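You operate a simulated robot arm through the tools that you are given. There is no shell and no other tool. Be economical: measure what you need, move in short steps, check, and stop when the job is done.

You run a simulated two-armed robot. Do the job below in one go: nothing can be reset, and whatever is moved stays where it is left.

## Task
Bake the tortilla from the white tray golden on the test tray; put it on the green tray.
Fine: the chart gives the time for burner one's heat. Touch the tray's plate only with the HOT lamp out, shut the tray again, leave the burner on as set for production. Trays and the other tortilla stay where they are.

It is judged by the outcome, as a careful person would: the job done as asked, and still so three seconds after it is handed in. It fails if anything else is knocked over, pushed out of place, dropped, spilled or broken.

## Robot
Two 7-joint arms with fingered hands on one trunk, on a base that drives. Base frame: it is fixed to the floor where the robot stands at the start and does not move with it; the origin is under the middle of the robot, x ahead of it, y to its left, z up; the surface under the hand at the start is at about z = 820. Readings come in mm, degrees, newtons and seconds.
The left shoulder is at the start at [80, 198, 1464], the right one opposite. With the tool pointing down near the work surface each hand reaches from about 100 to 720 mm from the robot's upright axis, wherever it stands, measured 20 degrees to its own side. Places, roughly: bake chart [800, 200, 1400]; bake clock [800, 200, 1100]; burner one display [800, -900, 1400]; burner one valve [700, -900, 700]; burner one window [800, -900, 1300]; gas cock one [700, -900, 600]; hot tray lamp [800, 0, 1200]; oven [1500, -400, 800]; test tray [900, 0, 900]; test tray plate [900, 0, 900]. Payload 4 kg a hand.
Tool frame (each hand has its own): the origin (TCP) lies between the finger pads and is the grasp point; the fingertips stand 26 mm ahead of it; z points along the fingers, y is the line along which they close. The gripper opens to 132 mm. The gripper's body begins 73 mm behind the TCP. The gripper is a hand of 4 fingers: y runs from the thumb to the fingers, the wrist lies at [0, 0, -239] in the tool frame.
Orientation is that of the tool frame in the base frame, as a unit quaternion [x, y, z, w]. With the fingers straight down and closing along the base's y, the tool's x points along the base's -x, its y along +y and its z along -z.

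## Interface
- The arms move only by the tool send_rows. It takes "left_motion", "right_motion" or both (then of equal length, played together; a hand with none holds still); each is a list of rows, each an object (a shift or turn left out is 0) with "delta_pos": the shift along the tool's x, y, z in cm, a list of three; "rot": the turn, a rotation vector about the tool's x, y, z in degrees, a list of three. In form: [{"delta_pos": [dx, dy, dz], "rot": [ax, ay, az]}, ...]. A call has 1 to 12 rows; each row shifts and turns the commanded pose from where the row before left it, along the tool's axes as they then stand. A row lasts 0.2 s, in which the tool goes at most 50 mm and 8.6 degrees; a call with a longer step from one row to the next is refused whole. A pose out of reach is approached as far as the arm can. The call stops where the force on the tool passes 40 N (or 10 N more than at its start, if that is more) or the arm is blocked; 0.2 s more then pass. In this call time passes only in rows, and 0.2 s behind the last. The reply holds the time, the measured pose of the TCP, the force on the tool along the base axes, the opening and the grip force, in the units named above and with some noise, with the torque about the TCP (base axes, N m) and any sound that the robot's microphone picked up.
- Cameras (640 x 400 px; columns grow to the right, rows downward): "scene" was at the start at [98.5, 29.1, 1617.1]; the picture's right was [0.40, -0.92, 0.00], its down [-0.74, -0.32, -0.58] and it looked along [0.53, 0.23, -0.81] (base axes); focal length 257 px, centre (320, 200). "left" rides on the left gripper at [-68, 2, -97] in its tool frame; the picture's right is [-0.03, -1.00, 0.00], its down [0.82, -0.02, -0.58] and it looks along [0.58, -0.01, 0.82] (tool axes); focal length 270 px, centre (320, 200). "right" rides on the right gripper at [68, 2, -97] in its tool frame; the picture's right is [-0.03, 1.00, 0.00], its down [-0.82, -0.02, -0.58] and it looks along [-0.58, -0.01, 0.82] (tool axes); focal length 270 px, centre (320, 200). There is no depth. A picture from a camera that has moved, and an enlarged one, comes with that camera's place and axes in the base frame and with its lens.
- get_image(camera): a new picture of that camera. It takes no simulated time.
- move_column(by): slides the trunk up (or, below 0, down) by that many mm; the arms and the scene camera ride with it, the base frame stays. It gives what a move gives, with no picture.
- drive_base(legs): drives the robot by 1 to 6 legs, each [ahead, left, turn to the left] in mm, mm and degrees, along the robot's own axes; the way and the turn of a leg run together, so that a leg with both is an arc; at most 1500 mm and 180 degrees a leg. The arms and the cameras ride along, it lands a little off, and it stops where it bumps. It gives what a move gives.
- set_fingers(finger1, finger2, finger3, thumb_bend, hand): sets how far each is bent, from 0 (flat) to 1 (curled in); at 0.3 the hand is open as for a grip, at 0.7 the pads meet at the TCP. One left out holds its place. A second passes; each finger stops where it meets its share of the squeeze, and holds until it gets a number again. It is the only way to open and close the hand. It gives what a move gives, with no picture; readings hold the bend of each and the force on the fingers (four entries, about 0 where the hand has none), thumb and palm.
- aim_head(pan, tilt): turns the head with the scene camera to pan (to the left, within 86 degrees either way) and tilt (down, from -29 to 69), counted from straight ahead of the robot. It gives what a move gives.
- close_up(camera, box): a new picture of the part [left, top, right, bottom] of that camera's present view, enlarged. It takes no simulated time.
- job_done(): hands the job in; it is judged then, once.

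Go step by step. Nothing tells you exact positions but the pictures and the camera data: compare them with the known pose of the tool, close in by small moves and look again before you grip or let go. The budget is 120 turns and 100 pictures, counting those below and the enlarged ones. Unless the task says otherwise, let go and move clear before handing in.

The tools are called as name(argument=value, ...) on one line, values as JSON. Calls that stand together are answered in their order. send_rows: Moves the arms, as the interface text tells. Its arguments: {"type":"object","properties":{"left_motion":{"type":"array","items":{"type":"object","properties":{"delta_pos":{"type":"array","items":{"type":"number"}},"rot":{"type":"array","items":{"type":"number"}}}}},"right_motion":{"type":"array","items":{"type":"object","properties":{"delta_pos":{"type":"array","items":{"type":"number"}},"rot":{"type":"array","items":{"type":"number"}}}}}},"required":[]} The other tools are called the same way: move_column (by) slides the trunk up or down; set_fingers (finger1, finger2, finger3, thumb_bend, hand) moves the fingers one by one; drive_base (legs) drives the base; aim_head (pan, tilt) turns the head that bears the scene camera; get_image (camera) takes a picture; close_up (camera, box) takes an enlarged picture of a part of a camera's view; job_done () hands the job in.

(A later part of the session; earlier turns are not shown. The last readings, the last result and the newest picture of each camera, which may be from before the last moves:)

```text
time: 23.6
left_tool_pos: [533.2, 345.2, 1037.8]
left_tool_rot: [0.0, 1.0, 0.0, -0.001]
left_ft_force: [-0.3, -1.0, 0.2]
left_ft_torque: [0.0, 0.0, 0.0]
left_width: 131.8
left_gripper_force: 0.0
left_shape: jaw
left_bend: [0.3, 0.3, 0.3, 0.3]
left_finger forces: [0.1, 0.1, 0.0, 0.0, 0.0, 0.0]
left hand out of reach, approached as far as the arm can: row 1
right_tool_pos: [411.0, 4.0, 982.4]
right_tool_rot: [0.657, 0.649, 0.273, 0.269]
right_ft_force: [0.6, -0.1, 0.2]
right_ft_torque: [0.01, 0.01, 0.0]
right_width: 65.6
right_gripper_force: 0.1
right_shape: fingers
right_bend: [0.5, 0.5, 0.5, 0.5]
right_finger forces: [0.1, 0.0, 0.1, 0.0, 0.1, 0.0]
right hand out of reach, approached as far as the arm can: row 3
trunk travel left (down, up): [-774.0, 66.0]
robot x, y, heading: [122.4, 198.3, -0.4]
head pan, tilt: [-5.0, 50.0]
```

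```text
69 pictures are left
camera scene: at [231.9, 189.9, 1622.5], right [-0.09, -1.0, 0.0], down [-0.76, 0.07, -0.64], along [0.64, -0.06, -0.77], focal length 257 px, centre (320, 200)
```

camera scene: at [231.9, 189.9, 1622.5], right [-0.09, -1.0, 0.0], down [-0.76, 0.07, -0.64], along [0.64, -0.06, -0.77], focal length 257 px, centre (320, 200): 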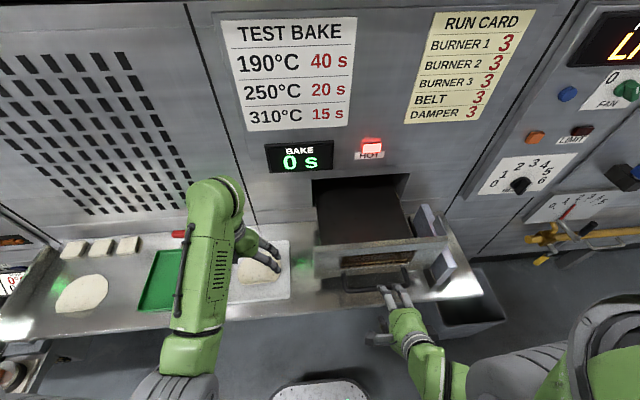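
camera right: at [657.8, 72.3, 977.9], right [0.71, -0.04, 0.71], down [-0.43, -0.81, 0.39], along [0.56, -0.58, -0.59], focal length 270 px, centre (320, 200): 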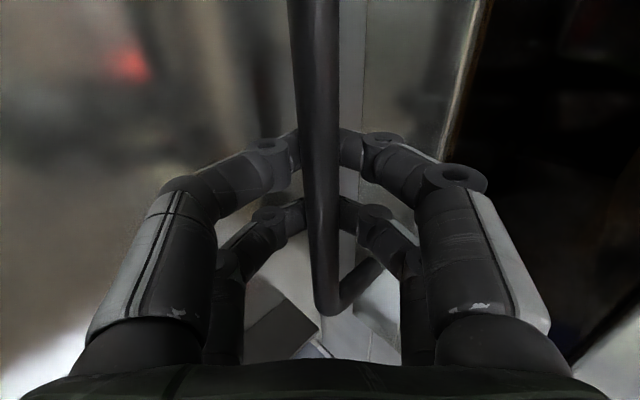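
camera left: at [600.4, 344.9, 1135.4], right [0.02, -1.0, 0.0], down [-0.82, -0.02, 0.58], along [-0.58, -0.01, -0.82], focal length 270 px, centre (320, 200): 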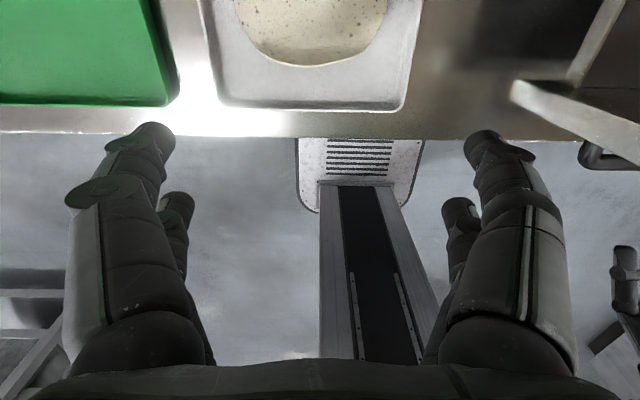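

The left camera looks back towards the robot, so I move the left hand 90 mm further ahead to see the whole tortilla.

send_rows(left_motion=[{"delta_pos": [-4.5, 0, 0]}, {"delta_pos": [-4.5, 0, 0]}, {}])

get_image(camera="left")

close_up(camera="left", box=[160, 0, 440, 175])

```text
time: 24.4
left_tool_pos: [621.1, 344.4, 1039.2]
left_tool_rot: [0.002, 1.0, 0.0, 0.0]
left_ft_force: [-0.2, 0.4, 0.4]
left_ft_torque: [0.03, 0.01, -0.01]
left_width: 131.9
left_gripper_force: 0.0
left_shape: jaw
left_bend: [0.3, 0.3, 0.3, 0.3]
left_finger forces: [0.0, 0.0, 0.0, 0.1, 0.0, 0.0]
right_tool_pos: [409.4, 3.6, 982.8]
right_tool_rot: [0.657, 0.649, 0.274, 0.269]
right_ft_force: [-0.3, 0.3, 1.2]
right_ft_torque: [0.01, 0.01, 0.0]
right_width: 65.6
right_gripper_force: 0.0
right_shape: fingers
right_bend: [0.5, 0.5, 0.5, 0.5]
right_finger forces: [0.0, 0.1, 0.0, 0.0, 0.1, 0.0]
trunk travel left (down, up): [-774.0, 66.0]
robot x, y, heading: [124.5, 197.5, -0.2]
head pan, tilt: [-5.0, 50.0]
```

```text
68 pictures are left
camera left: at [688.2, 345.8, 1136.7], right [0.02, -1.0, 0.0], down [-0.82, -0.02, 0.58], along [-0.58, -0.01, -0.82], focal length 270 px, centre (320, 200)
```

left: 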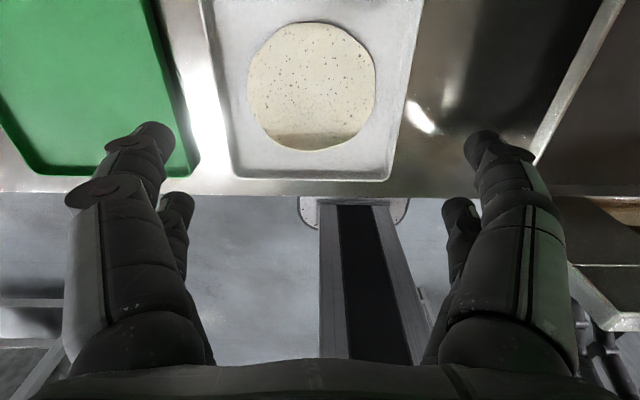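

```text
2.29 times, centred on (300, 88) of left
camera zoom: at [688.2, 345.8, 1136.7], right [0.02, -1.0, 0.0], down [-0.82, -0.02, 0.58], along [-0.58, -0.01, -0.82], focal length 618 px, centre (366, 457)
```

zoom: 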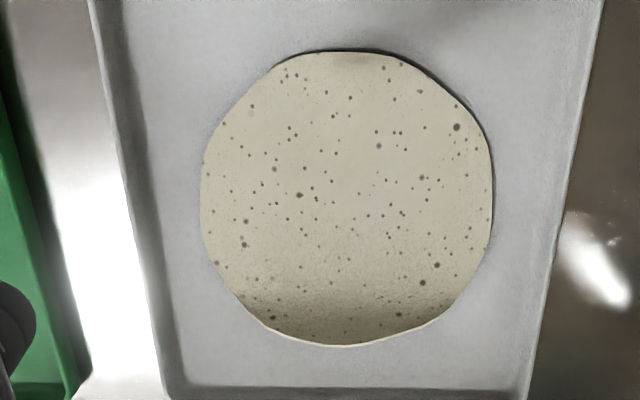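

The tortilla lies at about [618, 353, 833], 135 mm across, and its robot-side edge curls up to about [556, 350, 855] – a place to pinch. Before choosing the grip I look at the drawer's inside from the left hand's camera, well above it.

send_rows(left_motion=[{"delta_pos": [0, -2, -4]}, {"delta_pos": [0, -3, -4]}, {"delta_pos": [0, -4.5, -1.5]}, {"delta_pos": [0, -4.5, 0]}, {"delta_pos": [-2, -4.5, 0]}, {"delta_pos": [-2, -4, 0]}, {"delta_pos": [-2, -4, 0]}, {}])

get_image(camera="left")

get_image(camera="scene")

```text
time: 26.2
left_tool_pos: [692.4, 77.1, 1125.2]
left_tool_rot: [0.001, 1.0, 0.001, 0.001]
left_ft_force: [-0.1, 0.6, 0.1]
left_ft_torque: [0.02, 0.0, -0.02]
left_width: 132.0
left_gripper_force: 0.1
left_shape: jaw
left_bend: [0.3, 0.3, 0.3, 0.3]
left_finger forces: [0.0, 0.1, 0.0, 0.0, 0.0, 0.1]
left hand out of reach, approached as far as the arm can: row 2
right_tool_pos: [410.0, 3.4, 983.5]
right_tool_rot: [0.657, 0.648, 0.274, 0.269]
right_ft_force: [-0.8, -0.7, 0.0]
right_ft_torque: [0.0, 0.0, 0.0]
right_width: 65.3
right_gripper_force: 0.0
right_shape: fingers
right_bend: [0.5, 0.5, 0.5, 0.5]
right_finger forces: [0.0, 0.0, 0.0, 0.1, 0.0, 0.0]
trunk travel left (down, up): [-774.0, 66.0]
robot x, y, heading: [119.7, 198.6, -0.2]
head pan, tilt: [-5.0, 50.0]
```

```text
66 pictures are left
camera left: at [759.8, 77.6, 1222.9], right [0.02, -1.0, 0.0], down [-0.82, -0.02, 0.58], along [-0.58, -0.01, -0.82], focal length 270 px, centre (320, 200)
```

left: 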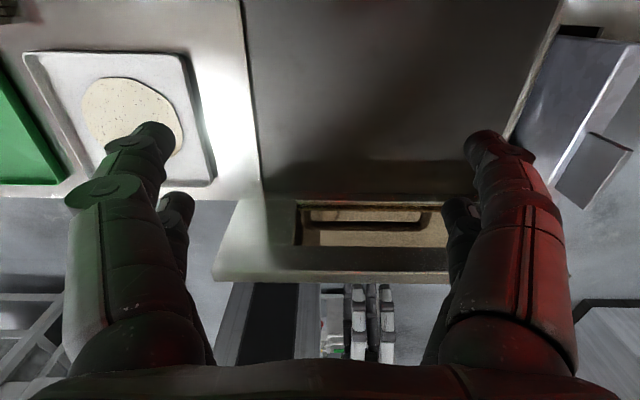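

```text
65 pictures are left
camera scene: at [228.5, 190.2, 1622.7], right [-0.09, -1.0, 0.0], down [-0.76, 0.07, -0.64], along [0.64, -0.06, -0.77], focal length 257 px, centre (320, 200)
```

scene: 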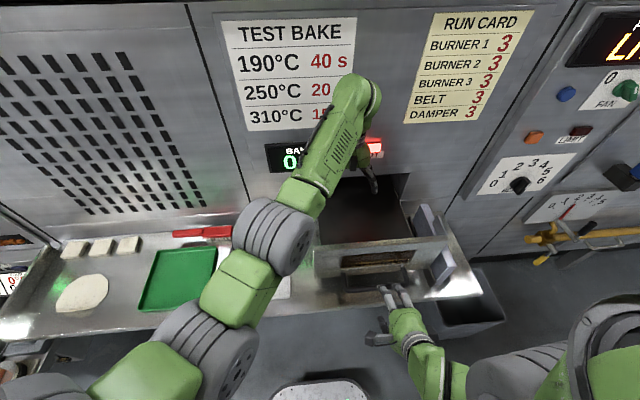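

The drawer is a flat plate at about z=914 without side walls, behind a tall front panel (top at x=548, z=1050). So I will pinch the tortilla's curl from the robot's side, then lay it on the plate with the hand coming from the left. First I turn the left hand over the near side of the white tray.

send_rows(left_motion=[{"delta_pos": [2.6, 3.4, 0]}, {"delta_pos": [2.6, 3.4, 0]}, {"delta_pos": [2.6, 3.4, 0]}, {"delta_pos": [2.6, 3.4, 0]}, {"delta_pos": [2.6, 3.4, 0]}, {"delta_pos": [2.6, 3.4, 0]}, {"delta_pos": [2.6, 3.4, 1]}, {"delta_pos": [2.6, 3.4, 1]}])

send_rows(left_motion=[{"rot": [0, 0, 8.2]}, {"rot": [0, 0, 8.2]}, {"rot": [0, 0, 8.2]}, {"rot": [0, 0, 8.2]}, {"rot": [0, 0, 8.2]}, {"rot": [0, 0, 8.2]}, {"rot": [0, 0, 8.2]}, {"rot": [0, 0, 8.2]}, {"rot": [0, 0, 8.2]}, {"rot": [0, 0, 8.2]}, {"rot": [0, 0, 8]}])

send_rows(left_motion=[{"rot": [-8.4, 0, 0]}, {"rot": [-8.4, 0, 0]}, {"rot": [-8.4, 0, 0]}, {"rot": [-8.4, 0, 0]}, {"rot": [-8.4, 0, 0]}, {"rot": [-8, 0, 0]}, {}])

get_image(camera="left")

get_image(camera="scene")

```text
time: 28.0
left_tool_pos: [527.4, 332.9, 1041.8]
left_tool_rot: [0.001, 1.0, 0.0, 0.002]
left_ft_force: [0.3, 0.2, 0.7]
left_ft_torque: [-0.01, -0.02, -0.02]
left_width: 132.0
left_gripper_force: 0.1
left_shape: jaw
left_bend: [0.3, 0.3, 0.3, 0.3]
left_finger forces: [0.0, 0.1, 0.0, 0.0, 0.0, 0.0]
left hand out of reach, approached as far as the arm can: row 4, 5, 6, 7
right_tool_pos: [407.6, 3.9, 981.8]
right_tool_rot: [0.657, 0.649, 0.273, 0.269]
right_ft_force: [-0.7, -1.1, -0.8]
right_ft_torque: [-0.02, -0.01, 0.03]
right_width: 65.4
right_gripper_force: 0.0
right_shape: fingers
right_bend: [0.5, 0.5, 0.5, 0.5]
right_finger forces: [0.1, 0.0, 0.0, 0.1, 0.0, 0.1]
trunk travel left (down, up): [-774.0, 66.0]
robot x, y, heading: [119.4, 195.0, -0.2]
head pan, tilt: [-5.0, 50.0]
```

```text
time: 30.2
left_tool_pos: [511.0, 211.6, 892.6]
left_tool_rot: [0.638, 0.77, 0.005, 0.003]
left_ft_force: [1.3, -0.7, 0.1]
left_ft_torque: [-0.02, 0.0, 0.01]
left_width: 131.8
left_gripper_force: 0.0
left_shape: jaw
left_bend: [0.3, 0.3, 0.3, 0.3]
left_finger forces: [0.0, 0.1, 0.0, 0.0, 0.0, 0.0]
left hand out of reach, approached as far as the arm can: row 3, 4, 5, 6, 7, 8, 9, 10
right_tool_pos: [409.3, 6.7, 984.6]
right_tool_rot: [0.655, 0.651, 0.274, 0.27]
right_ft_force: [-0.6, 0.5, -0.1]
right_ft_torque: [0.0, 0.0, 0.0]
right_width: 65.3
right_gripper_force: 0.0
right_shape: fingers
right_bend: [0.5, 0.5, 0.5, 0.5]
right_finger forces: [0.1, 0.0, 0.1, 0.0, 0.0, 0.1]
trunk travel left (down, up): [-774.0, 66.0]
robot x, y, heading: [119.7, 194.2, -0.1]
head pan, tilt: [-5.0, 50.0]
stopped in row 10 (left hand): the force on the tool passed its limit at 75 N (the readings are from after the stop); the commanded pose is now the measured one
```

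```text
time: 30.5
left_tool_pos: [514.6, 212.9, 892.3]
left_tool_rot: [0.635, 0.772, 0.029, 0.019]
left_ft_force: [0.5, -0.2, -0.7]
left_ft_torque: [-0.02, -0.03, -0.02]
left_width: 131.9
left_gripper_force: 0.1
left_shape: jaw
left_bend: [0.3, 0.3, 0.3, 0.3]
left_finger forces: [0.0, 0.1, 0.0, 0.0, 0.0, 0.1]
right_tool_pos: [408.6, 5.3, 982.5]
right_tool_rot: [0.655, 0.65, 0.274, 0.269]
right_ft_force: [0.3, -0.4, -0.3]
right_ft_torque: [-0.02, 0.01, 0.01]
right_width: 65.1
right_gripper_force: 0.1
right_shape: fingers
right_bend: [0.5, 0.5, 0.5, 0.5]
right_finger forces: [0.0, 0.0, 0.0, 0.0, 0.0, 0.0]
trunk travel left (down, up): [-774.0, 66.0]
robot x, y, heading: [117.9, 197.2, -0.3]
head pan, tilt: [-5.0, 50.0]
stopped in row 1 (left hand): the force on the tool passed its limit at 50 N (the readings are from after the stop); the commanded pose is now the measured one
```

```text
64 pictures are left
camera left: at [521.6, 142.9, 989.3], right [-0.97, -0.22, -0.07], down [-0.22, 0.78, 0.58], along [-0.07, 0.58, -0.81], focal length 270 px, centre (320, 200)
```

left: 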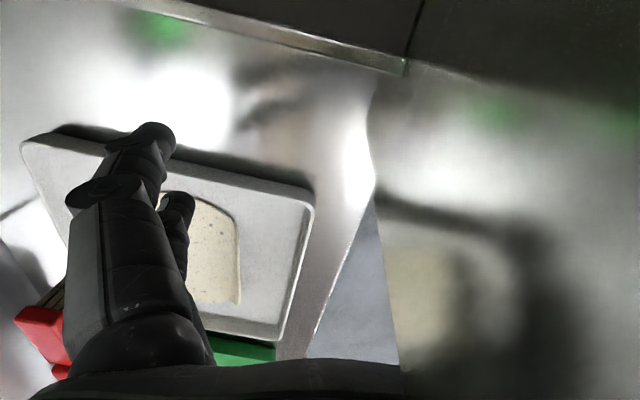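

```text
63 pictures are left
camera scene: at [228.2, 192.0, 1622.7], right [-0.09, -1.0, 0.0], down [-0.76, 0.07, -0.64], along [0.64, -0.06, -0.77], focal length 257 px, centre (320, 200)
```

scene: 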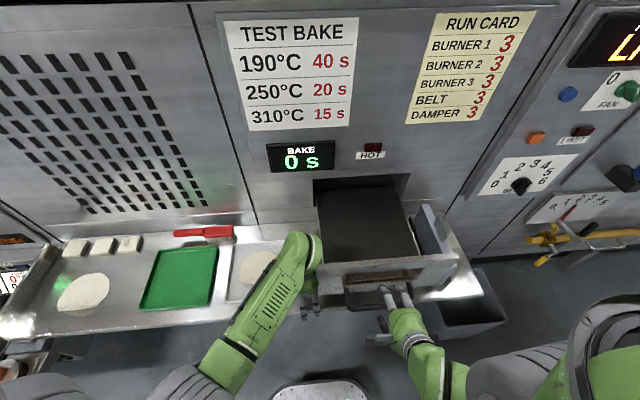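

That wrist turn is out of the left arm's range, so the hand strayed and touched something by the drawer's left edge. I move it straight to the left, away from the drawer, and check; the HOT lamp has gone out meanwhile.

send_rows(left_motion=[{"delta_pos": [1.96, 0.38, 0]}, {"delta_pos": [2.9, 0.57, 0]}, {"delta_pos": [2.9, 0.57, 0]}])

get_image(camera="scene")

get_image(camera="left")

```text
time: 31.3
left_tool_pos: [498.0, 259.6, 867.6]
left_tool_rot: [0.633, 0.773, 0.031, 0.02]
left_ft_force: [0.1, -0.2, -0.4]
left_ft_torque: [-0.03, 0.02, 0.01]
left_width: 131.6
left_gripper_force: 0.1
left_shape: jaw
left_bend: [0.3, 0.3, 0.3, 0.3]
left_finger forces: [0.0, 0.0, 0.0, 0.1, 0.0, 0.1]
left hand out of reach, approached as far as the arm can: row 2, 3
right_tool_pos: [411.0, 5.8, 982.6]
right_tool_rot: [0.655, 0.65, 0.275, 0.27]
right_ft_force: [-0.4, 0.0, 0.0]
right_ft_torque: [0.03, 0.01, 0.01]
right_width: 65.3
right_gripper_force: 0.0
right_shape: fingers
right_bend: [0.5, 0.5, 0.5, 0.5]
right_finger forces: [0.1, 0.0, 0.0, 0.0, 0.0, 0.0]
trunk travel left (down, up): [-774.0, 66.0]
robot x, y, heading: [125.0, 198.1, -0.2]
head pan, tilt: [-5.0, 50.0]
```

```text
62 pictures are left
camera scene: at [228.6, 190.6, 1622.7], right [-0.09, -1.0, 0.0], down [-0.76, 0.07, -0.64], along [0.64, -0.06, -0.77], focal length 257 px, centre (320, 200)
```

scene: 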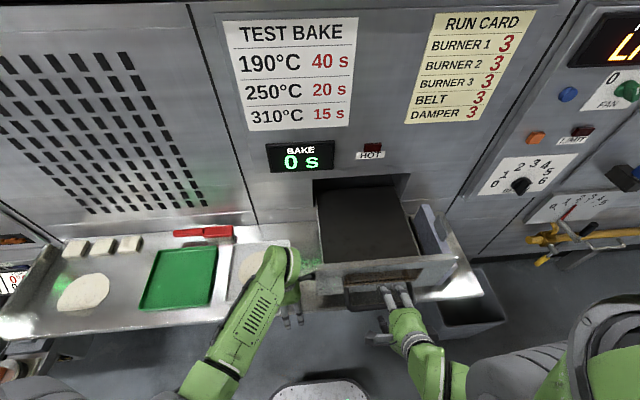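

```text
61 pictures are left
camera left: at [507.4, 189.0, 965.1], right [-0.97, -0.22, -0.07], down [-0.22, 0.78, 0.58], along [-0.07, 0.58, -0.81], focal length 270 px, centre (320, 200)
```

left: 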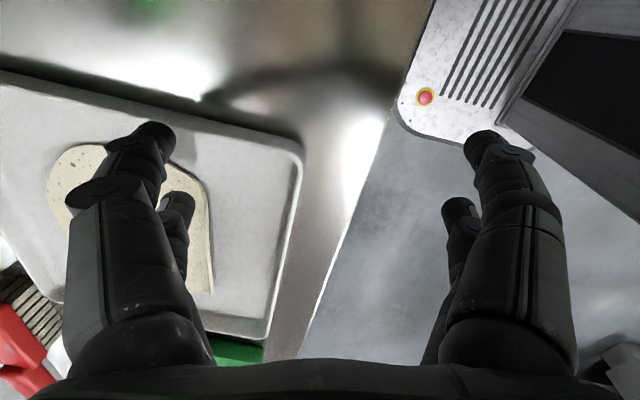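

The hand has sunk a bit in this awkward pose, so I raise it and turn it back to the comfortable orientation.

send_rows(left_motion=[{"delta_pos": [0, 0, -3]}, {"delta_pos": [0, 0, -4], "rot": [0, 0, -4]}, {"delta_pos": [0, 0, -4], "rot": [0, 0, -8]}, {"delta_pos": [0, 0, -3], "rot": [3, 0, -8]}, {"rot": [0, 0, -8]}, {"rot": [0, 0, -8]}, {"rot": [0, 0, -8]}, {"rot": [0, 0, -8]}, {"rot": [0, 0, -8]}, {"rot": [0, 0, -8]}, {"rot": [0, 0, -8]}])

get_image(camera="scene")

```text
time: 33.7
left_tool_pos: [482.3, 240.6, 992.5]
left_tool_rot: [0.024, 1.0, -0.002, 0.011]
left_ft_force: [-0.6, -1.4, -0.3]
left_ft_torque: [0.0, -0.02, -0.09]
left_width: 132.0
left_gripper_force: 0.0
left_shape: jaw
left_bend: [0.3, 0.3, 0.3, 0.3]
left_finger forces: [0.0, 0.0, 0.0, 0.0, 1.2, 0.0]
left hand out of reach, approached as far as the arm can: row 1, 2
right_tool_pos: [410.6, 3.4, 983.1]
right_tool_rot: [0.655, 0.651, 0.273, 0.269]
right_ft_force: [0.0, 0.4, 0.5]
right_ft_torque: [0.01, -0.02, -0.02]
right_width: 65.2
right_gripper_force: 0.1
right_shape: fingers
right_bend: [0.5, 0.5, 0.5, 0.5]
right_finger forces: [0.1, 0.0, 0.1, 0.0, 0.1, 0.1]
trunk travel left (down, up): [-774.0, 66.0]
robot x, y, heading: [119.3, 197.8, -0.0]
head pan, tilt: [-5.0, 50.0]
```

```text
60 pictures are left
camera scene: at [228.6, 190.6, 1622.7], right [-0.09, -1.0, 0.0], down [-0.76, 0.07, -0.64], along [0.64, -0.06, -0.77], focal length 257 px, centre (320, 200)
```

scene: 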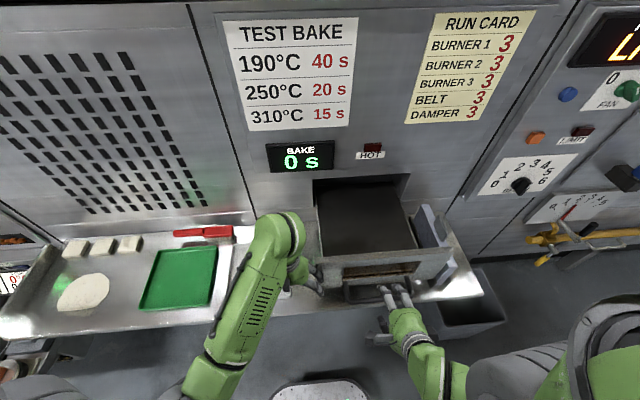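

The thumb is just brushing the panel's edge; I move left and up first, then turn the wrist the other way, which mirrors what worked for the right hand.

send_rows(left_motion=[{"delta_pos": [0, 4.5, -1]}, {"delta_pos": [0, 4.5, -1]}, {"delta_pos": [0, 2.5, 0]}, {}])

send_rows(left_motion=[{"rot": [0, 0, -8.2]}, {"rot": [0, 0, -8.2]}, {"rot": [0, 0, -8.2]}, {"rot": [0, 0, -8.2]}, {"rot": [0, 0, -8.2]}, {"rot": [0, 0, -8.2]}])

```text
time: 34.7
left_tool_pos: [488.7, 356.0, 1013.9]
left_tool_rot: [0.025, 1.0, -0.002, 0.011]
left_ft_force: [0.1, 0.7, -0.7]
left_ft_torque: [0.0, -0.06, 0.02]
left_width: 132.1
left_gripper_force: 0.1
left_shape: jaw
left_bend: [0.3, 0.3, 0.3, 0.3]
left_finger forces: [0.0, 0.0, 0.0, 0.0, 0.0, 0.0]
right_tool_pos: [409.5, 4.8, 983.4]
right_tool_rot: [0.655, 0.651, 0.274, 0.269]
right_ft_force: [0.1, 0.3, -0.5]
right_ft_torque: [0.0, 0.02, 0.05]
right_width: 65.3
right_gripper_force: 0.2
right_shape: fingers
right_bend: [0.5, 0.5, 0.5, 0.5]
right_finger forces: [0.1, 0.0, 0.1, 0.0, 0.1, 0.1]
trunk travel left (down, up): [-774.0, 66.0]
robot x, y, heading: [122.4, 198.4, -0.0]
head pan, tilt: [-5.0, 50.0]
```

```text
time: 36.1
left_tool_pos: [488.1, 355.1, 1013.2]
left_tool_rot: [-0.394, 0.919, -0.004, 0.009]
left_ft_force: [0.3, -0.3, 0.6]
left_ft_torque: [0.0, -0.01, 0.0]
left_width: 132.1
left_gripper_force: 0.1
left_shape: jaw
left_bend: [0.3, 0.3, 0.3, 0.3]
left_finger forces: [0.0, 0.0, 0.0, 0.0, 0.1, 0.1]
right_tool_pos: [408.8, 3.9, 982.2]
right_tool_rot: [0.655, 0.65, 0.274, 0.269]
right_ft_force: [0.6, 0.3, 0.8]
right_ft_torque: [0.0, 0.01, -0.02]
right_width: 65.6
right_gripper_force: 0.1
right_shape: fingers
right_bend: [0.5, 0.5, 0.5, 0.5]
right_finger forces: [0.1, 0.0, 0.0, 0.0, 0.1, 0.0]
trunk travel left (down, up): [-774.0, 66.0]
robot x, y, heading: [122.0, 200.2, -0.1]
head pan, tilt: [-5.0, 50.0]
```

The turn works this way. I finish the quarter turn and tilt the fingers forward by 50°.

send_rows(left_motion=[{"rot": [0, 0, -8.2]}, {"rot": [0, 0, -8.2]}, {"rot": [0, 0, -8.2]}, {"rot": [0, 0, -8.2]}, {"rot": [0, 0, -8.2]}, {"rot": [0, 0, -2.5]}, {"rot": [8.4, 0, 0]}, {"rot": [8.4, 0, 0]}, {"rot": [8.4, 0, 0]}, {"rot": [8.4, 0, 0]}, {"rot": [8.4, 0, 0]}, {"rot": [8, 0, 0]}])

set_fingers(hand="left", finger1=0.55, finger2=0.55, finger3=0.55, thumb_bend=0.55)

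get_image(camera="left")

get_image(camera="scene")

```text
time: 38.7
left_tool_pos: [487.5, 356.0, 1012.5]
left_tool_rot: [-0.638, 0.638, -0.308, 0.303]
left_ft_force: [0.0, -0.4, 0.2]
left_ft_torque: [0.01, 0.01, -0.01]
left_width: 131.9
left_gripper_force: 0.1
left_shape: jaw
left_bend: [0.3, 0.3, 0.3, 0.3]
left_finger forces: [0.0, 0.0, 0.0, 0.0, 0.1, 0.1]
right_tool_pos: [410.0, 5.1, 982.3]
right_tool_rot: [0.655, 0.651, 0.275, 0.269]
right_ft_force: [-0.1, 0.0, 0.4]
right_ft_torque: [0.0, -0.02, -0.02]
right_width: 65.4
right_gripper_force: 0.0
right_shape: fingers
right_bend: [0.5, 0.5, 0.5, 0.5]
right_finger forces: [0.0, 0.0, 0.0, 0.0, 0.1, 0.0]
trunk travel left (down, up): [-774.0, 66.0]
robot x, y, heading: [123.6, 193.5, 0.1]
head pan, tilt: [-5.0, 50.0]
```

```text
time: 39.7
left_tool_pos: [488.0, 354.7, 1012.8]
left_tool_rot: [-0.637, 0.639, -0.306, 0.304]
left_ft_force: [-0.8, -1.0, -0.8]
left_ft_torque: [-0.02, 0.03, 0.02]
left_width: 49.5
left_gripper_force: 0.0
left_shape: fingers
left_bend: [0.55, 0.55, 0.55, 0.55]
left_finger forces: [0.0, 0.0, 0.0, 0.0, 0.0, 0.0]
right_tool_pos: [411.0, 5.9, 982.9]
right_tool_rot: [0.656, 0.65, 0.275, 0.27]
right_ft_force: [0.4, 0.0, 0.4]
right_ft_torque: [-0.02, 0.0, 0.0]
right_width: 65.3
right_gripper_force: 0.0
right_shape: fingers
right_bend: [0.5, 0.5, 0.5, 0.5]
right_finger forces: [0.0, 0.1, 0.0, 0.1, 0.0, 0.0]
trunk travel left (down, up): [-774.0, 66.0]
robot x, y, heading: [120.0, 196.8, -0.2]
head pan, tilt: [-5.0, 50.0]
```

```text
59 pictures are left
camera left: at [411.7, 423.0, 1072.6], right [0.63, 0.02, 0.78], down [-0.44, -0.81, 0.38], along [0.64, -0.58, -0.5], focal length 270 px, centre (320, 200)
```

left: 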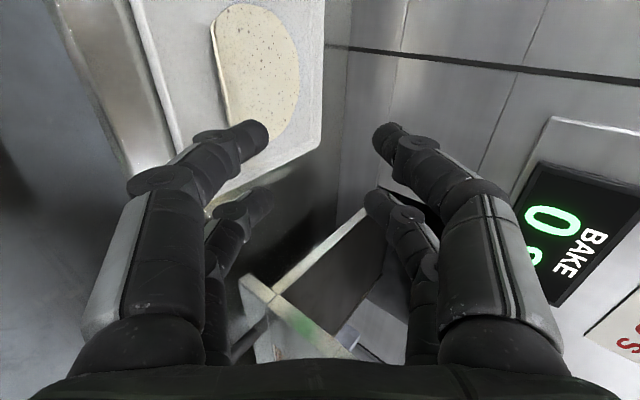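

```text
58 pictures are left
camera scene: at [228.9, 190.6, 1622.7], right [-0.09, -1.0, 0.0], down [-0.76, 0.07, -0.64], along [0.64, -0.06, -0.77], focal length 257 px, centre (320, 200)
```

scene: 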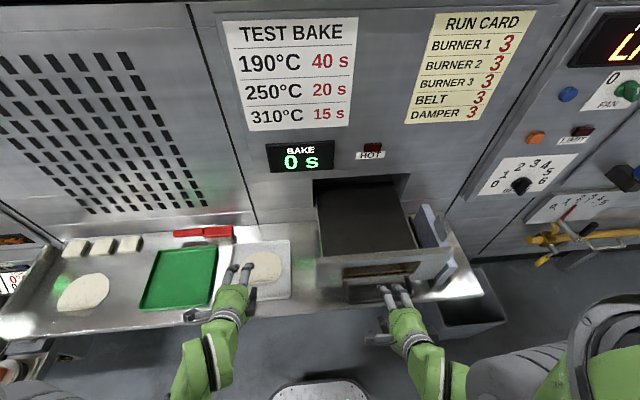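

The left hand is now set like a spade towards the curled edge. I narrow the fingers and bring it to about 50 mm behind the curl.

set_fingers(hand="left", finger1=0.61, finger2=0.61, finger3=0.61, thumb_bend=0.61)

send_rows(left_motion=[{"delta_pos": [0.2, 2.6, 2.8]}, {"delta_pos": [0.2, 2.6, 2.8]}, {"delta_pos": [0, 2.5, 2.6]}, {}])

get_image(camera="left")

close_up(camera="scene", box=[190, 220, 310, 340])

```text
time: 40.7
left_tool_pos: [487.1, 355.2, 1013.2]
left_tool_rot: [-0.638, 0.638, -0.306, 0.305]
left_ft_force: [-0.3, 0.1, 0.2]
left_ft_torque: [0.01, -0.01, 0.01]
left_width: 29.8
left_gripper_force: 0.1
left_shape: fingers
left_bend: [0.61, 0.61, 0.61, 0.61]
left_finger forces: [0.0, 0.0, 0.0, 0.0, 0.1, 0.1]
right_tool_pos: [410.1, 4.4, 982.9]
right_tool_rot: [0.655, 0.651, 0.275, 0.269]
right_ft_force: [0.2, -0.4, 0.8]
right_ft_torque: [0.02, -0.02, 0.02]
right_width: 65.3
right_gripper_force: 0.1
right_shape: fingers
right_bend: [0.5, 0.5, 0.5, 0.5]
right_finger forces: [0.1, 0.0, 0.0, 0.0, 0.0, 0.0]
trunk travel left (down, up): [-774.0, 66.0]
robot x, y, heading: [119.6, 197.8, -0.5]
head pan, tilt: [-5.0, 50.0]
```

```text
time: 41.7
left_tool_pos: [505.2, 351.3, 900.4]
left_tool_rot: [-0.637, 0.638, -0.306, 0.304]
left_ft_force: [0.4, -0.2, 0.5]
left_ft_torque: [-0.02, -0.01, 0.0]
left_width: 29.4
left_gripper_force: 0.0
left_shape: fingers
left_bend: [0.61, 0.61, 0.61, 0.61]
left_finger forces: [0.0, 0.1, 0.0, 0.0, 0.0, 0.0]
right_tool_pos: [409.7, 6.1, 981.8]
right_tool_rot: [0.655, 0.65, 0.275, 0.269]
right_ft_force: [0.0, -0.6, -1.0]
right_ft_torque: [-0.02, -0.02, 0.0]
right_width: 65.1
right_gripper_force: 0.1
right_shape: fingers
right_bend: [0.5, 0.5, 0.5, 0.5]
right_finger forces: [0.0, 0.1, 0.0, 0.0, 0.1, 0.0]
trunk travel left (down, up): [-774.0, 66.0]
robot x, y, heading: [117.5, 197.4, -0.2]
head pan, tilt: [-5.0, 50.0]
```

```text
57 pictures are left
camera left: at [428.1, 419.3, 961.2], right [0.63, 0.02, 0.78], down [-0.44, -0.81, 0.38], along [0.64, -0.58, -0.5], focal length 270 px, centre (320, 200)
```

left: 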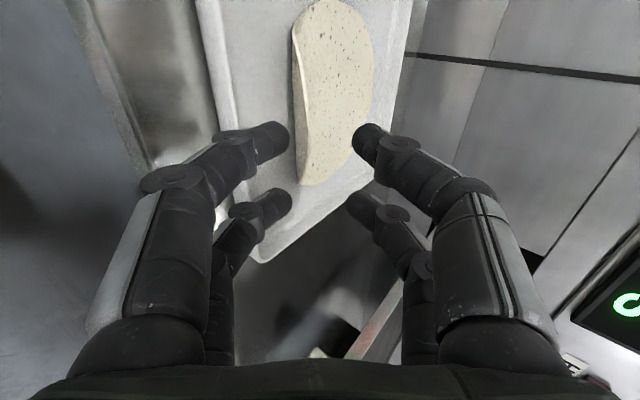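

```text
3.33 times, centred on (250, 280) of scene
camera zoom: at [228.6, 190.7, 1622.7], right [-0.09, -1.0, 0.0], down [-0.76, 0.07, -0.64], along [0.64, -0.06, -0.77], focal length 858 px, centre (553, -67)
```

zoom: 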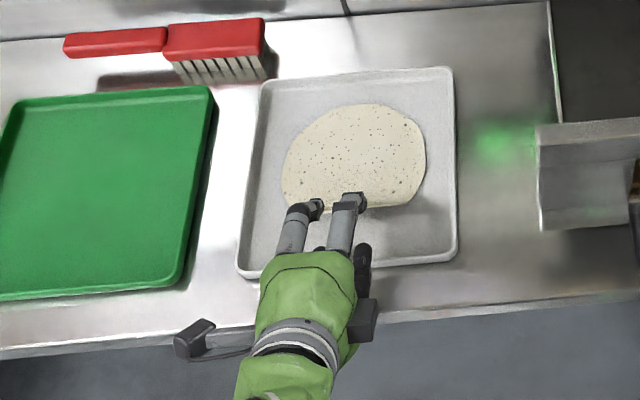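

The curled edge lies between the fingertips, a little nearer the lower ones. I shift 8 mm right, narrow the opening slightly and go ahead along the fingers.

set_fingers(hand="left", finger1=0.63, finger2=0.63, finger3=0.63, thumb_bend=0.61)

send_rows(left_motion=[{"delta_pos": [0.8, 0, 2]}, {"delta_pos": [0, 0, 2]}, {"delta_pos": [0, 0, 1]}, {}])

get_image(camera="left")

close_up(camera="left", box=[200, 50, 440, 250])

close_up(camera="scene", box=[190, 220, 310, 340])

```text
time: 42.7
left_tool_pos: [503.0, 350.0, 901.9]
left_tool_rot: [-0.637, 0.639, -0.307, 0.304]
left_ft_force: [0.0, 0.7, 1.3]
left_ft_torque: [-0.02, 0.01, -0.01]
left_width: 26.6
left_gripper_force: 0.1
left_shape: fingers
left_bend: [0.63, 0.63, 0.63, 0.61]
left_finger forces: [0.0, 0.1, 0.0, 0.2, 0.1, 0.0]
right_tool_pos: [410.1, 5.4, 982.0]
right_tool_rot: [0.655, 0.651, 0.274, 0.269]
right_ft_force: [1.0, -0.5, -0.3]
right_ft_torque: [-0.01, -0.02, 0.01]
right_width: 65.3
right_gripper_force: 0.0
right_shape: fingers
right_bend: [0.5, 0.5, 0.5, 0.5]
right_finger forces: [0.0, 0.0, 0.1, 0.1, 0.0, 0.0]
trunk travel left (down, up): [-774.0, 66.0]
robot x, y, heading: [125.5, 195.7, -0.1]
head pan, tilt: [-5.0, 50.0]
```

```text
time: 43.7
left_tool_pos: [545.4, 340.0, 870.9]
left_tool_rot: [-0.638, 0.638, -0.307, 0.304]
left_ft_force: [0.2, -0.1, 2.6]
left_ft_torque: [-0.01, 0.13, 0.0]
left_width: 25.4
left_gripper_force: 1.9
left_shape: fingers
left_bend: [0.63, 0.64, 0.63, 0.61]
left_finger forces: [1.7, 1.5, 0.1, 0.0, 0.0, 0.0]
right_tool_pos: [408.5, 5.1, 981.6]
right_tool_rot: [0.654, 0.651, 0.274, 0.27]
right_ft_force: [-0.4, 0.4, 0.3]
right_ft_torque: [-0.01, -0.03, 0.01]
right_width: 65.7
right_gripper_force: 0.0
right_shape: fingers
right_bend: [0.5, 0.5, 0.5, 0.5]
right_finger forces: [0.1, 0.0, 0.1, 0.0, 0.0, 0.1]
trunk travel left (down, up): [-774.0, 66.0]
robot x, y, heading: [119.7, 199.3, -0.2]
head pan, tilt: [-5.0, 50.0]
```

```text
55 pictures are left
camera left: at [467.4, 409.7, 930.8], right [0.63, 0.02, 0.78], down [-0.44, -0.81, 0.38], along [0.64, -0.58, -0.5], focal length 270 px, centre (320, 200)
```

left: 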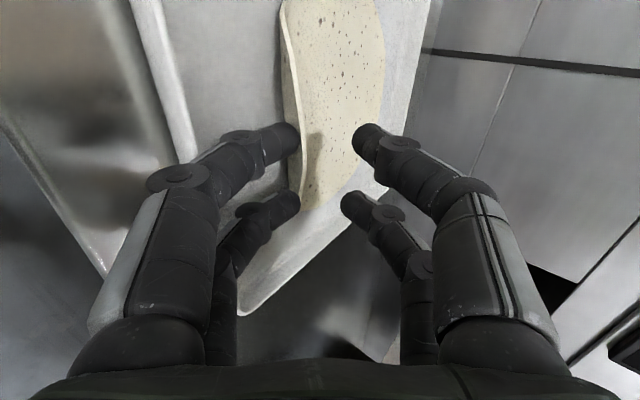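

```text
2.00 times, centred on (320, 150) of left
camera zoom: at [467.4, 409.7, 930.8], right [0.63, 0.02, 0.78], down [-0.44, -0.81, 0.38], along [0.64, -0.58, -0.5], focal length 541 px, centre (320, 300)
```

zoom: 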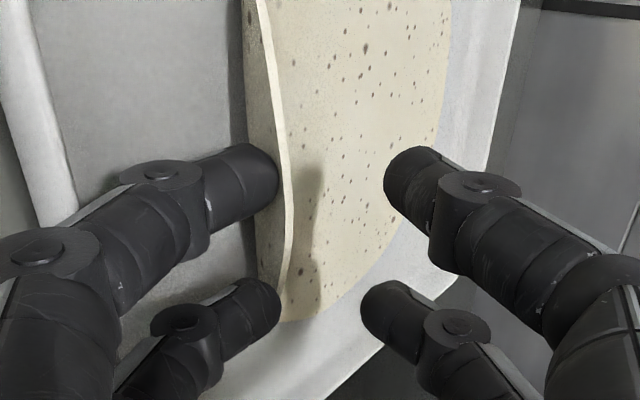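

```text
3.33 times, centred on (250, 280) of scene
camera zoom: at [228.5, 190.6, 1622.8], right [-0.09, -1.0, 0.0], down [-0.76, 0.07, -0.64], along [0.64, -0.06, -0.77], focal length 858 px, centre (553, -67)
```

zoom: 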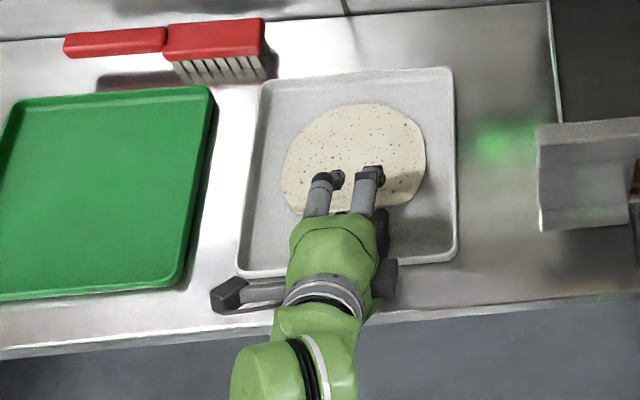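

The lower fingertips sit right under the curl. I go 10 mm further so the tips overlap it well, then close gently.

send_rows(left_motion=[{"delta_pos": [0, -0.2, 0.5]}, {"delta_pos": [0, -0.1, 0.5]}])

set_fingers(hand="left", finger1=0.72, finger2=0.72, finger3=0.72, thumb_bend=0.72)

close_up(camera="left", box=[200, 50, 440, 250])

close_up(camera="scene", box=[190, 220, 310, 340])

```text
time: 44.3
left_tool_pos: [554.5, 343.2, 867.4]
left_tool_rot: [-0.637, 0.638, -0.307, 0.305]
left_ft_force: [0.0, 0.4, 5.6]
left_ft_torque: [0.03, 0.19, -0.02]
left_width: 25.1
left_gripper_force: 2.3
left_shape: fingers
left_bend: [0.64, 0.64, 0.63, 0.61]
left_finger forces: [2.4, 2.4, 0.1, 0.0, 0.0, 0.0]
right_tool_pos: [410.1, 5.5, 983.5]
right_tool_rot: [0.655, 0.651, 0.275, 0.269]
right_ft_force: [0.0, -0.1, -0.2]
right_ft_torque: [-0.03, 0.02, 0.02]
right_width: 65.6
right_gripper_force: 0.1
right_shape: fingers
right_bend: [0.5, 0.5, 0.5, 0.5]
right_finger forces: [0.0, 0.0, 0.1, 0.0, 0.0, 0.0]
trunk travel left (down, up): [-774.0, 66.0]
robot x, y, heading: [119.8, 196.9, -0.0]
head pan, tilt: [-5.0, 50.0]
```

```text
time: 45.3
left_tool_pos: [552.2, 343.2, 866.9]
left_tool_rot: [-0.638, 0.638, -0.306, 0.304]
left_ft_force: [-0.8, -0.2, 0.2]
left_ft_torque: [-0.01, 0.04, 0.05]
left_width: 0.0
left_gripper_force: 0.1
left_shape: fingers
left_bend: [0.71, 0.71, 0.71, 0.71]
left_finger forces: [0.0, 0.0, 0.0, 0.1, 0.0, 0.0]
right_tool_pos: [409.2, 5.7, 981.8]
right_tool_rot: [0.655, 0.65, 0.274, 0.27]
right_ft_force: [0.1, 0.0, 0.6]
right_ft_torque: [0.0, -0.03, -0.01]
right_width: 65.3
right_gripper_force: 0.0
right_shape: fingers
right_bend: [0.5, 0.5, 0.5, 0.5]
right_finger forces: [0.1, 0.1, 0.0, 0.0, 0.1, 0.1]
trunk travel left (down, up): [-774.0, 66.0]
robot x, y, heading: [123.5, 195.6, -0.2]
head pan, tilt: [-5.0, 50.0]
```

```text
2.00 times, centred on (320, 150) of left
camera zoom: at [476.3, 410.6, 926.4], right [0.63, 0.02, 0.78], down [-0.44, -0.81, 0.38], along [0.64, -0.58, -0.5], focal length 541 px, centre (320, 300)
```

zoom: 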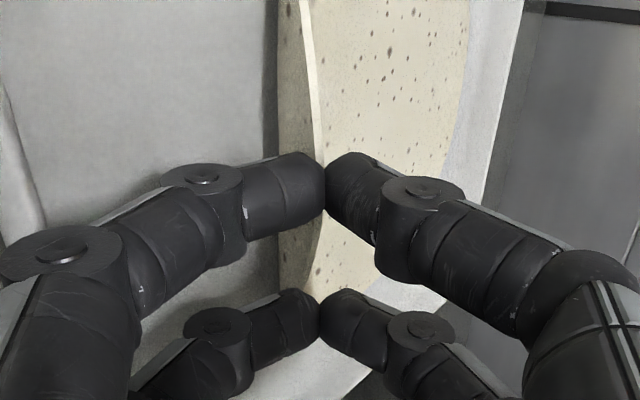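

```text
3.33 times, centred on (250, 280) of scene
camera zoom: at [228.9, 190.8, 1622.7], right [-0.09, -1.0, 0.0], down [-0.76, 0.07, -0.64], along [0.64, -0.06, -0.77], focal length 858 px, centre (553, -67)
```

zoom: 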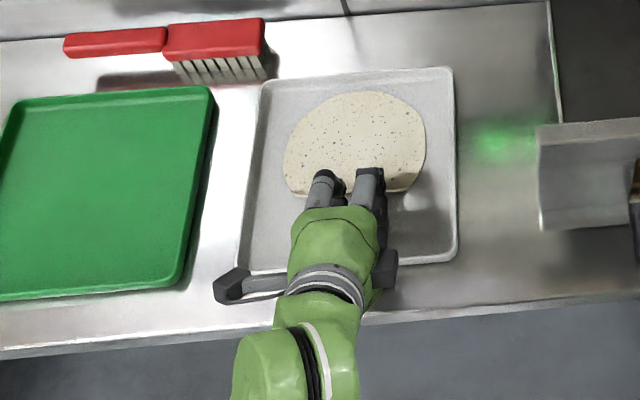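

The fingers met just short of the curl's edge, and the tortilla slid about 10 mm ahead. I open mostly the upper side, keep the lower fingers low and thin, and go 16 mm further in.

set_fingers(hand="left", finger1=0.67, finger2=0.67, finger3=0.67, thumb_bend=0.57)

send_rows(left_motion=[{"delta_pos": [0, 0, 0.6]}, {"delta_pos": [0, -0.1, 0.5]}, {"delta_pos": [0, -0.1, 0.5]}, {}])

close_up(camera="left", box=[200, 50, 440, 250])

close_up(camera="scene", box=[190, 220, 310, 340])

```text
time: 46.3
left_tool_pos: [553.3, 343.6, 867.3]
left_tool_rot: [-0.637, 0.639, -0.306, 0.303]
left_ft_force: [0.1, -0.4, -0.4]
left_ft_torque: [-0.01, -0.01, -0.04]
left_width: 27.6
left_gripper_force: 0.1
left_shape: fingers
left_bend: [0.67, 0.67, 0.67, 0.56]
left_finger forces: [0.0, 0.0, 0.1, 0.0, 0.1, 0.1]
right_tool_pos: [409.4, 4.9, 982.0]
right_tool_rot: [0.656, 0.65, 0.274, 0.269]
right_ft_force: [0.0, 0.5, 0.1]
right_ft_torque: [-0.01, -0.03, 0.01]
right_width: 65.1
right_gripper_force: 0.0
right_shape: fingers
right_bend: [0.5, 0.5, 0.5, 0.5]
right_finger forces: [0.0, 0.1, 0.1, 0.0, 0.0, 0.1]
trunk travel left (down, up): [-774.0, 66.0]
robot x, y, heading: [122.0, 200.3, -0.1]
head pan, tilt: [-5.0, 50.0]
```

```text
time: 47.3
left_tool_pos: [566.0, 343.0, 857.0]
left_tool_rot: [-0.637, 0.639, -0.306, 0.303]
left_ft_force: [-0.8, 0.4, -0.4]
left_ft_torque: [0.02, -0.01, -0.01]
left_width: 27.8
left_gripper_force: 0.1
left_shape: fingers
left_bend: [0.67, 0.67, 0.67, 0.56]
left_finger forces: [0.2, 0.0, 0.0, 0.1, 0.0, 0.1]
right_tool_pos: [409.6, 5.3, 982.0]
right_tool_rot: [0.655, 0.65, 0.274, 0.269]
right_ft_force: [0.0, 0.8, -0.2]
right_ft_torque: [0.01, -0.03, -0.01]
right_width: 65.4
right_gripper_force: 0.0
right_shape: fingers
right_bend: [0.5, 0.5, 0.5, 0.5]
right_finger forces: [0.0, 0.0, 0.0, 0.0, 0.0, 0.0]
trunk travel left (down, up): [-774.0, 66.0]
robot x, y, heading: [121.8, 199.0, 0.1]
head pan, tilt: [-5.0, 50.0]
```

```text
2.00 times, centred on (320, 150) of left
camera zoom: at [488.9, 410.3, 917.2], right [0.63, 0.03, 0.78], down [-0.44, -0.81, 0.38], along [0.64, -0.58, -0.5], focal length 541 px, centre (320, 300)
```

zoom: 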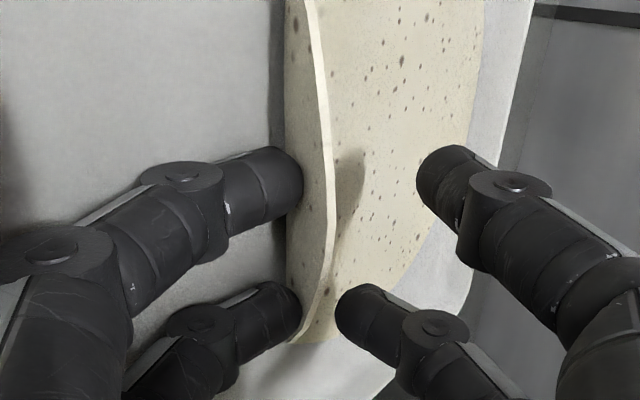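

```text
3.33 times, centred on (250, 280) of scene
camera zoom: at [228.4, 190.8, 1622.6], right [-0.09, -1.0, 0.0], down [-0.76, 0.07, -0.64], along [0.64, -0.06, -0.77], focal length 858 px, centre (553, -67)
```

zoom: 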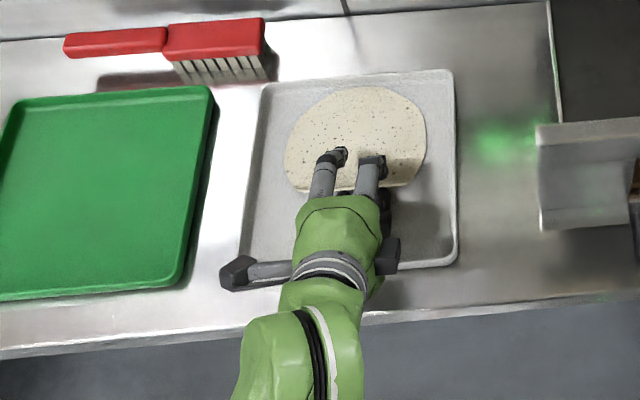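

The curl now stands between the lower pair and the upper pair. I close the upper pair first, then the lower.

send_rows(left_motion=[{"delta_pos": [0, -0.1, 0.4]}, {}])

set_fingers(hand="left", finger3=0.69, thumb_bend=0.69)

set_fingers(hand="left", finger1=0.75, finger2=0.75, finger3=0.75, thumb_bend=0.75)

close_up(camera="left", box=[200, 50, 440, 250])

```text
time: 47.9
left_tool_pos: [569.3, 342.8, 855.9]
left_tool_rot: [-0.637, 0.638, -0.307, 0.305]
left_ft_force: [-0.7, -0.2, 3.2]
left_ft_torque: [-0.02, 0.02, 0.01]
left_width: 26.7
left_gripper_force: 1.7
left_shape: fingers
left_bend: [0.68, 0.68, 0.67, 0.56]
left_finger forces: [1.6, 1.3, 0.0, 0.0, 0.1, 0.1]
right_tool_pos: [410.4, 5.7, 982.5]
right_tool_rot: [0.655, 0.65, 0.275, 0.27]
right_ft_force: [0.1, 0.3, -0.3]
right_ft_torque: [-0.01, 0.01, -0.01]
right_width: 65.4
right_gripper_force: 0.1
right_shape: fingers
right_bend: [0.5, 0.5, 0.5, 0.5]
right_finger forces: [0.0, 0.0, 0.0, 0.0, 0.1, 0.1]
trunk travel left (down, up): [-774.0, 66.0]
robot x, y, heading: [121.0, 196.5, 0.1]
head pan, tilt: [-5.0, 50.0]
```

```text
time: 48.9
left_tool_pos: [568.9, 343.0, 856.1]
left_tool_rot: [-0.637, 0.638, -0.306, 0.305]
left_ft_force: [0.1, 0.1, 3.3]
left_ft_torque: [0.0, 0.08, 0.04]
left_width: 6.2
left_gripper_force: 1.4
left_shape: fingers
left_bend: [0.68, 0.68, 0.69, 0.69]
left_finger forces: [1.9, 1.7, 0.0, 0.0, 0.3, 0.0]
right_tool_pos: [409.6, 5.5, 982.0]
right_tool_rot: [0.655, 0.65, 0.274, 0.269]
right_ft_force: [-0.9, -0.2, 0.2]
right_ft_torque: [0.0, 0.03, 0.0]
right_width: 65.3
right_gripper_force: 0.1
right_shape: fingers
right_bend: [0.5, 0.5, 0.5, 0.5]
right_finger forces: [0.0, 0.0, 0.0, 0.0, 0.1, 0.1]
trunk travel left (down, up): [-774.0, 66.0]
robot x, y, heading: [120.3, 198.7, 0.0]
head pan, tilt: [-5.0, 50.0]
```

```text
time: 49.9
left_tool_pos: [569.3, 342.0, 855.2]
left_tool_rot: [-0.637, 0.639, -0.305, 0.303]
left_ft_force: [-0.6, 0.8, 0.8]
left_ft_torque: [0.06, 0.03, 0.03]
left_width: 0.9
left_gripper_force: 10.2
left_shape: fingers
left_bend: [0.72, 0.74, 0.73, 0.72]
left_finger forces: [6.6, 4.0, 3.5, 0.0, 6.4, 0.0]
right_tool_pos: [409.9, 4.6, 983.7]
right_tool_rot: [0.655, 0.65, 0.275, 0.269]
right_ft_force: [-1.1, -0.2, -0.6]
right_ft_torque: [0.06, -0.02, 0.0]
right_width: 65.3
right_gripper_force: 0.0
right_shape: fingers
right_bend: [0.5, 0.5, 0.5, 0.5]
right_finger forces: [0.0, 0.1, 0.0, 0.1, 0.0, 0.0]
trunk travel left (down, up): [-774.0, 66.0]
robot x, y, heading: [120.8, 196.3, -0.0]
head pan, tilt: [-5.0, 50.0]
```

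```text
2.00 times, centred on (320, 150) of left
camera zoom: at [492.7, 410.2, 915.7], right [0.63, 0.02, 0.78], down [-0.44, -0.81, 0.38], along [0.64, -0.58, -0.5], focal length 541 px, centre (320, 300)
```

zoom: 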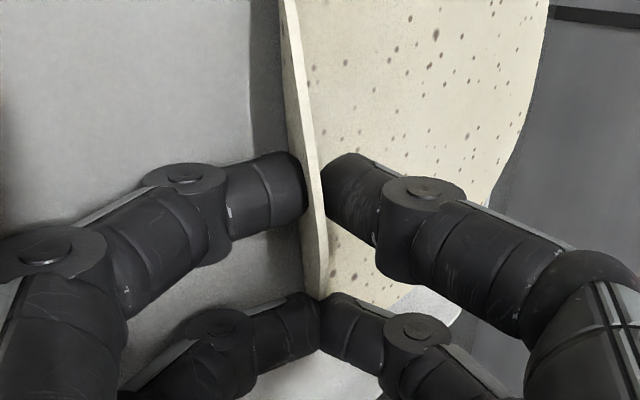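

The pair holds the curl with about 10 N. I lift slowly and check.

send_rows(left_motion=[{"delta_pos": [0, -0.78, -0.63]}, {"delta_pos": [0, -1.2, -0.94]}, {"delta_pos": [0, -1.56, -1.26]}, {"delta_pos": [0, -1.56, -1.26]}, {}])

get_image(camera="left")

close_up(camera="scene", box=[190, 200, 350, 340])

```text
time: 51.1
left_tool_pos: [570.5, 343.7, 921.0]
left_tool_rot: [-0.637, 0.639, -0.306, 0.304]
left_ft_force: [0.2, 1.1, -0.7]
left_ft_torque: [-0.01, 0.02, -0.01]
left_width: 1.1
left_gripper_force: 9.5
left_shape: fingers
left_bend: [0.72, 0.74, 0.73, 0.72]
left_finger forces: [5.7, 3.5, 3.3, 0.0, 5.9, 0.0]
right_tool_pos: [409.4, 4.5, 982.1]
right_tool_rot: [0.655, 0.651, 0.275, 0.269]
right_ft_force: [0.2, 0.3, 0.1]
right_ft_torque: [0.0, 0.04, -0.03]
right_width: 65.5
right_gripper_force: 0.1
right_shape: fingers
right_bend: [0.5, 0.5, 0.5, 0.5]
right_finger forces: [0.0, 0.0, 0.1, 0.0, 0.0, 0.0]
trunk travel left (down, up): [-774.0, 66.0]
robot x, y, heading: [117.3, 199.7, 0.0]
head pan, tilt: [-5.0, 50.0]
```

```text
47 pictures are left
camera left: at [492.9, 410.8, 981.4], right [0.63, 0.02, 0.78], down [-0.44, -0.81, 0.38], along [0.64, -0.58, -0.5], focal length 270 px, centre (320, 200)
```

left: 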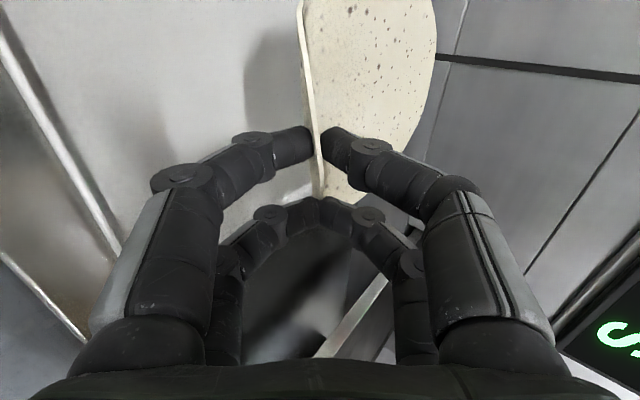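

```text
2.86 times, centred on (270, 270) of scene
camera zoom: at [228.9, 190.7, 1622.7], right [-0.09, -1.0, 0.0], down [-0.76, 0.07, -0.64], along [0.64, -0.06, -0.77], focal length 735 px, centre (463, 0)
```

zoom: 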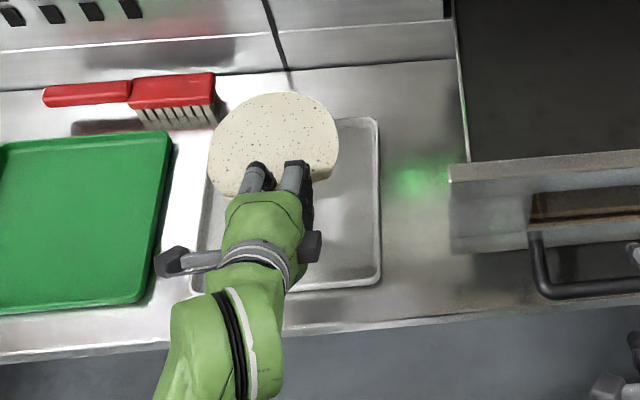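

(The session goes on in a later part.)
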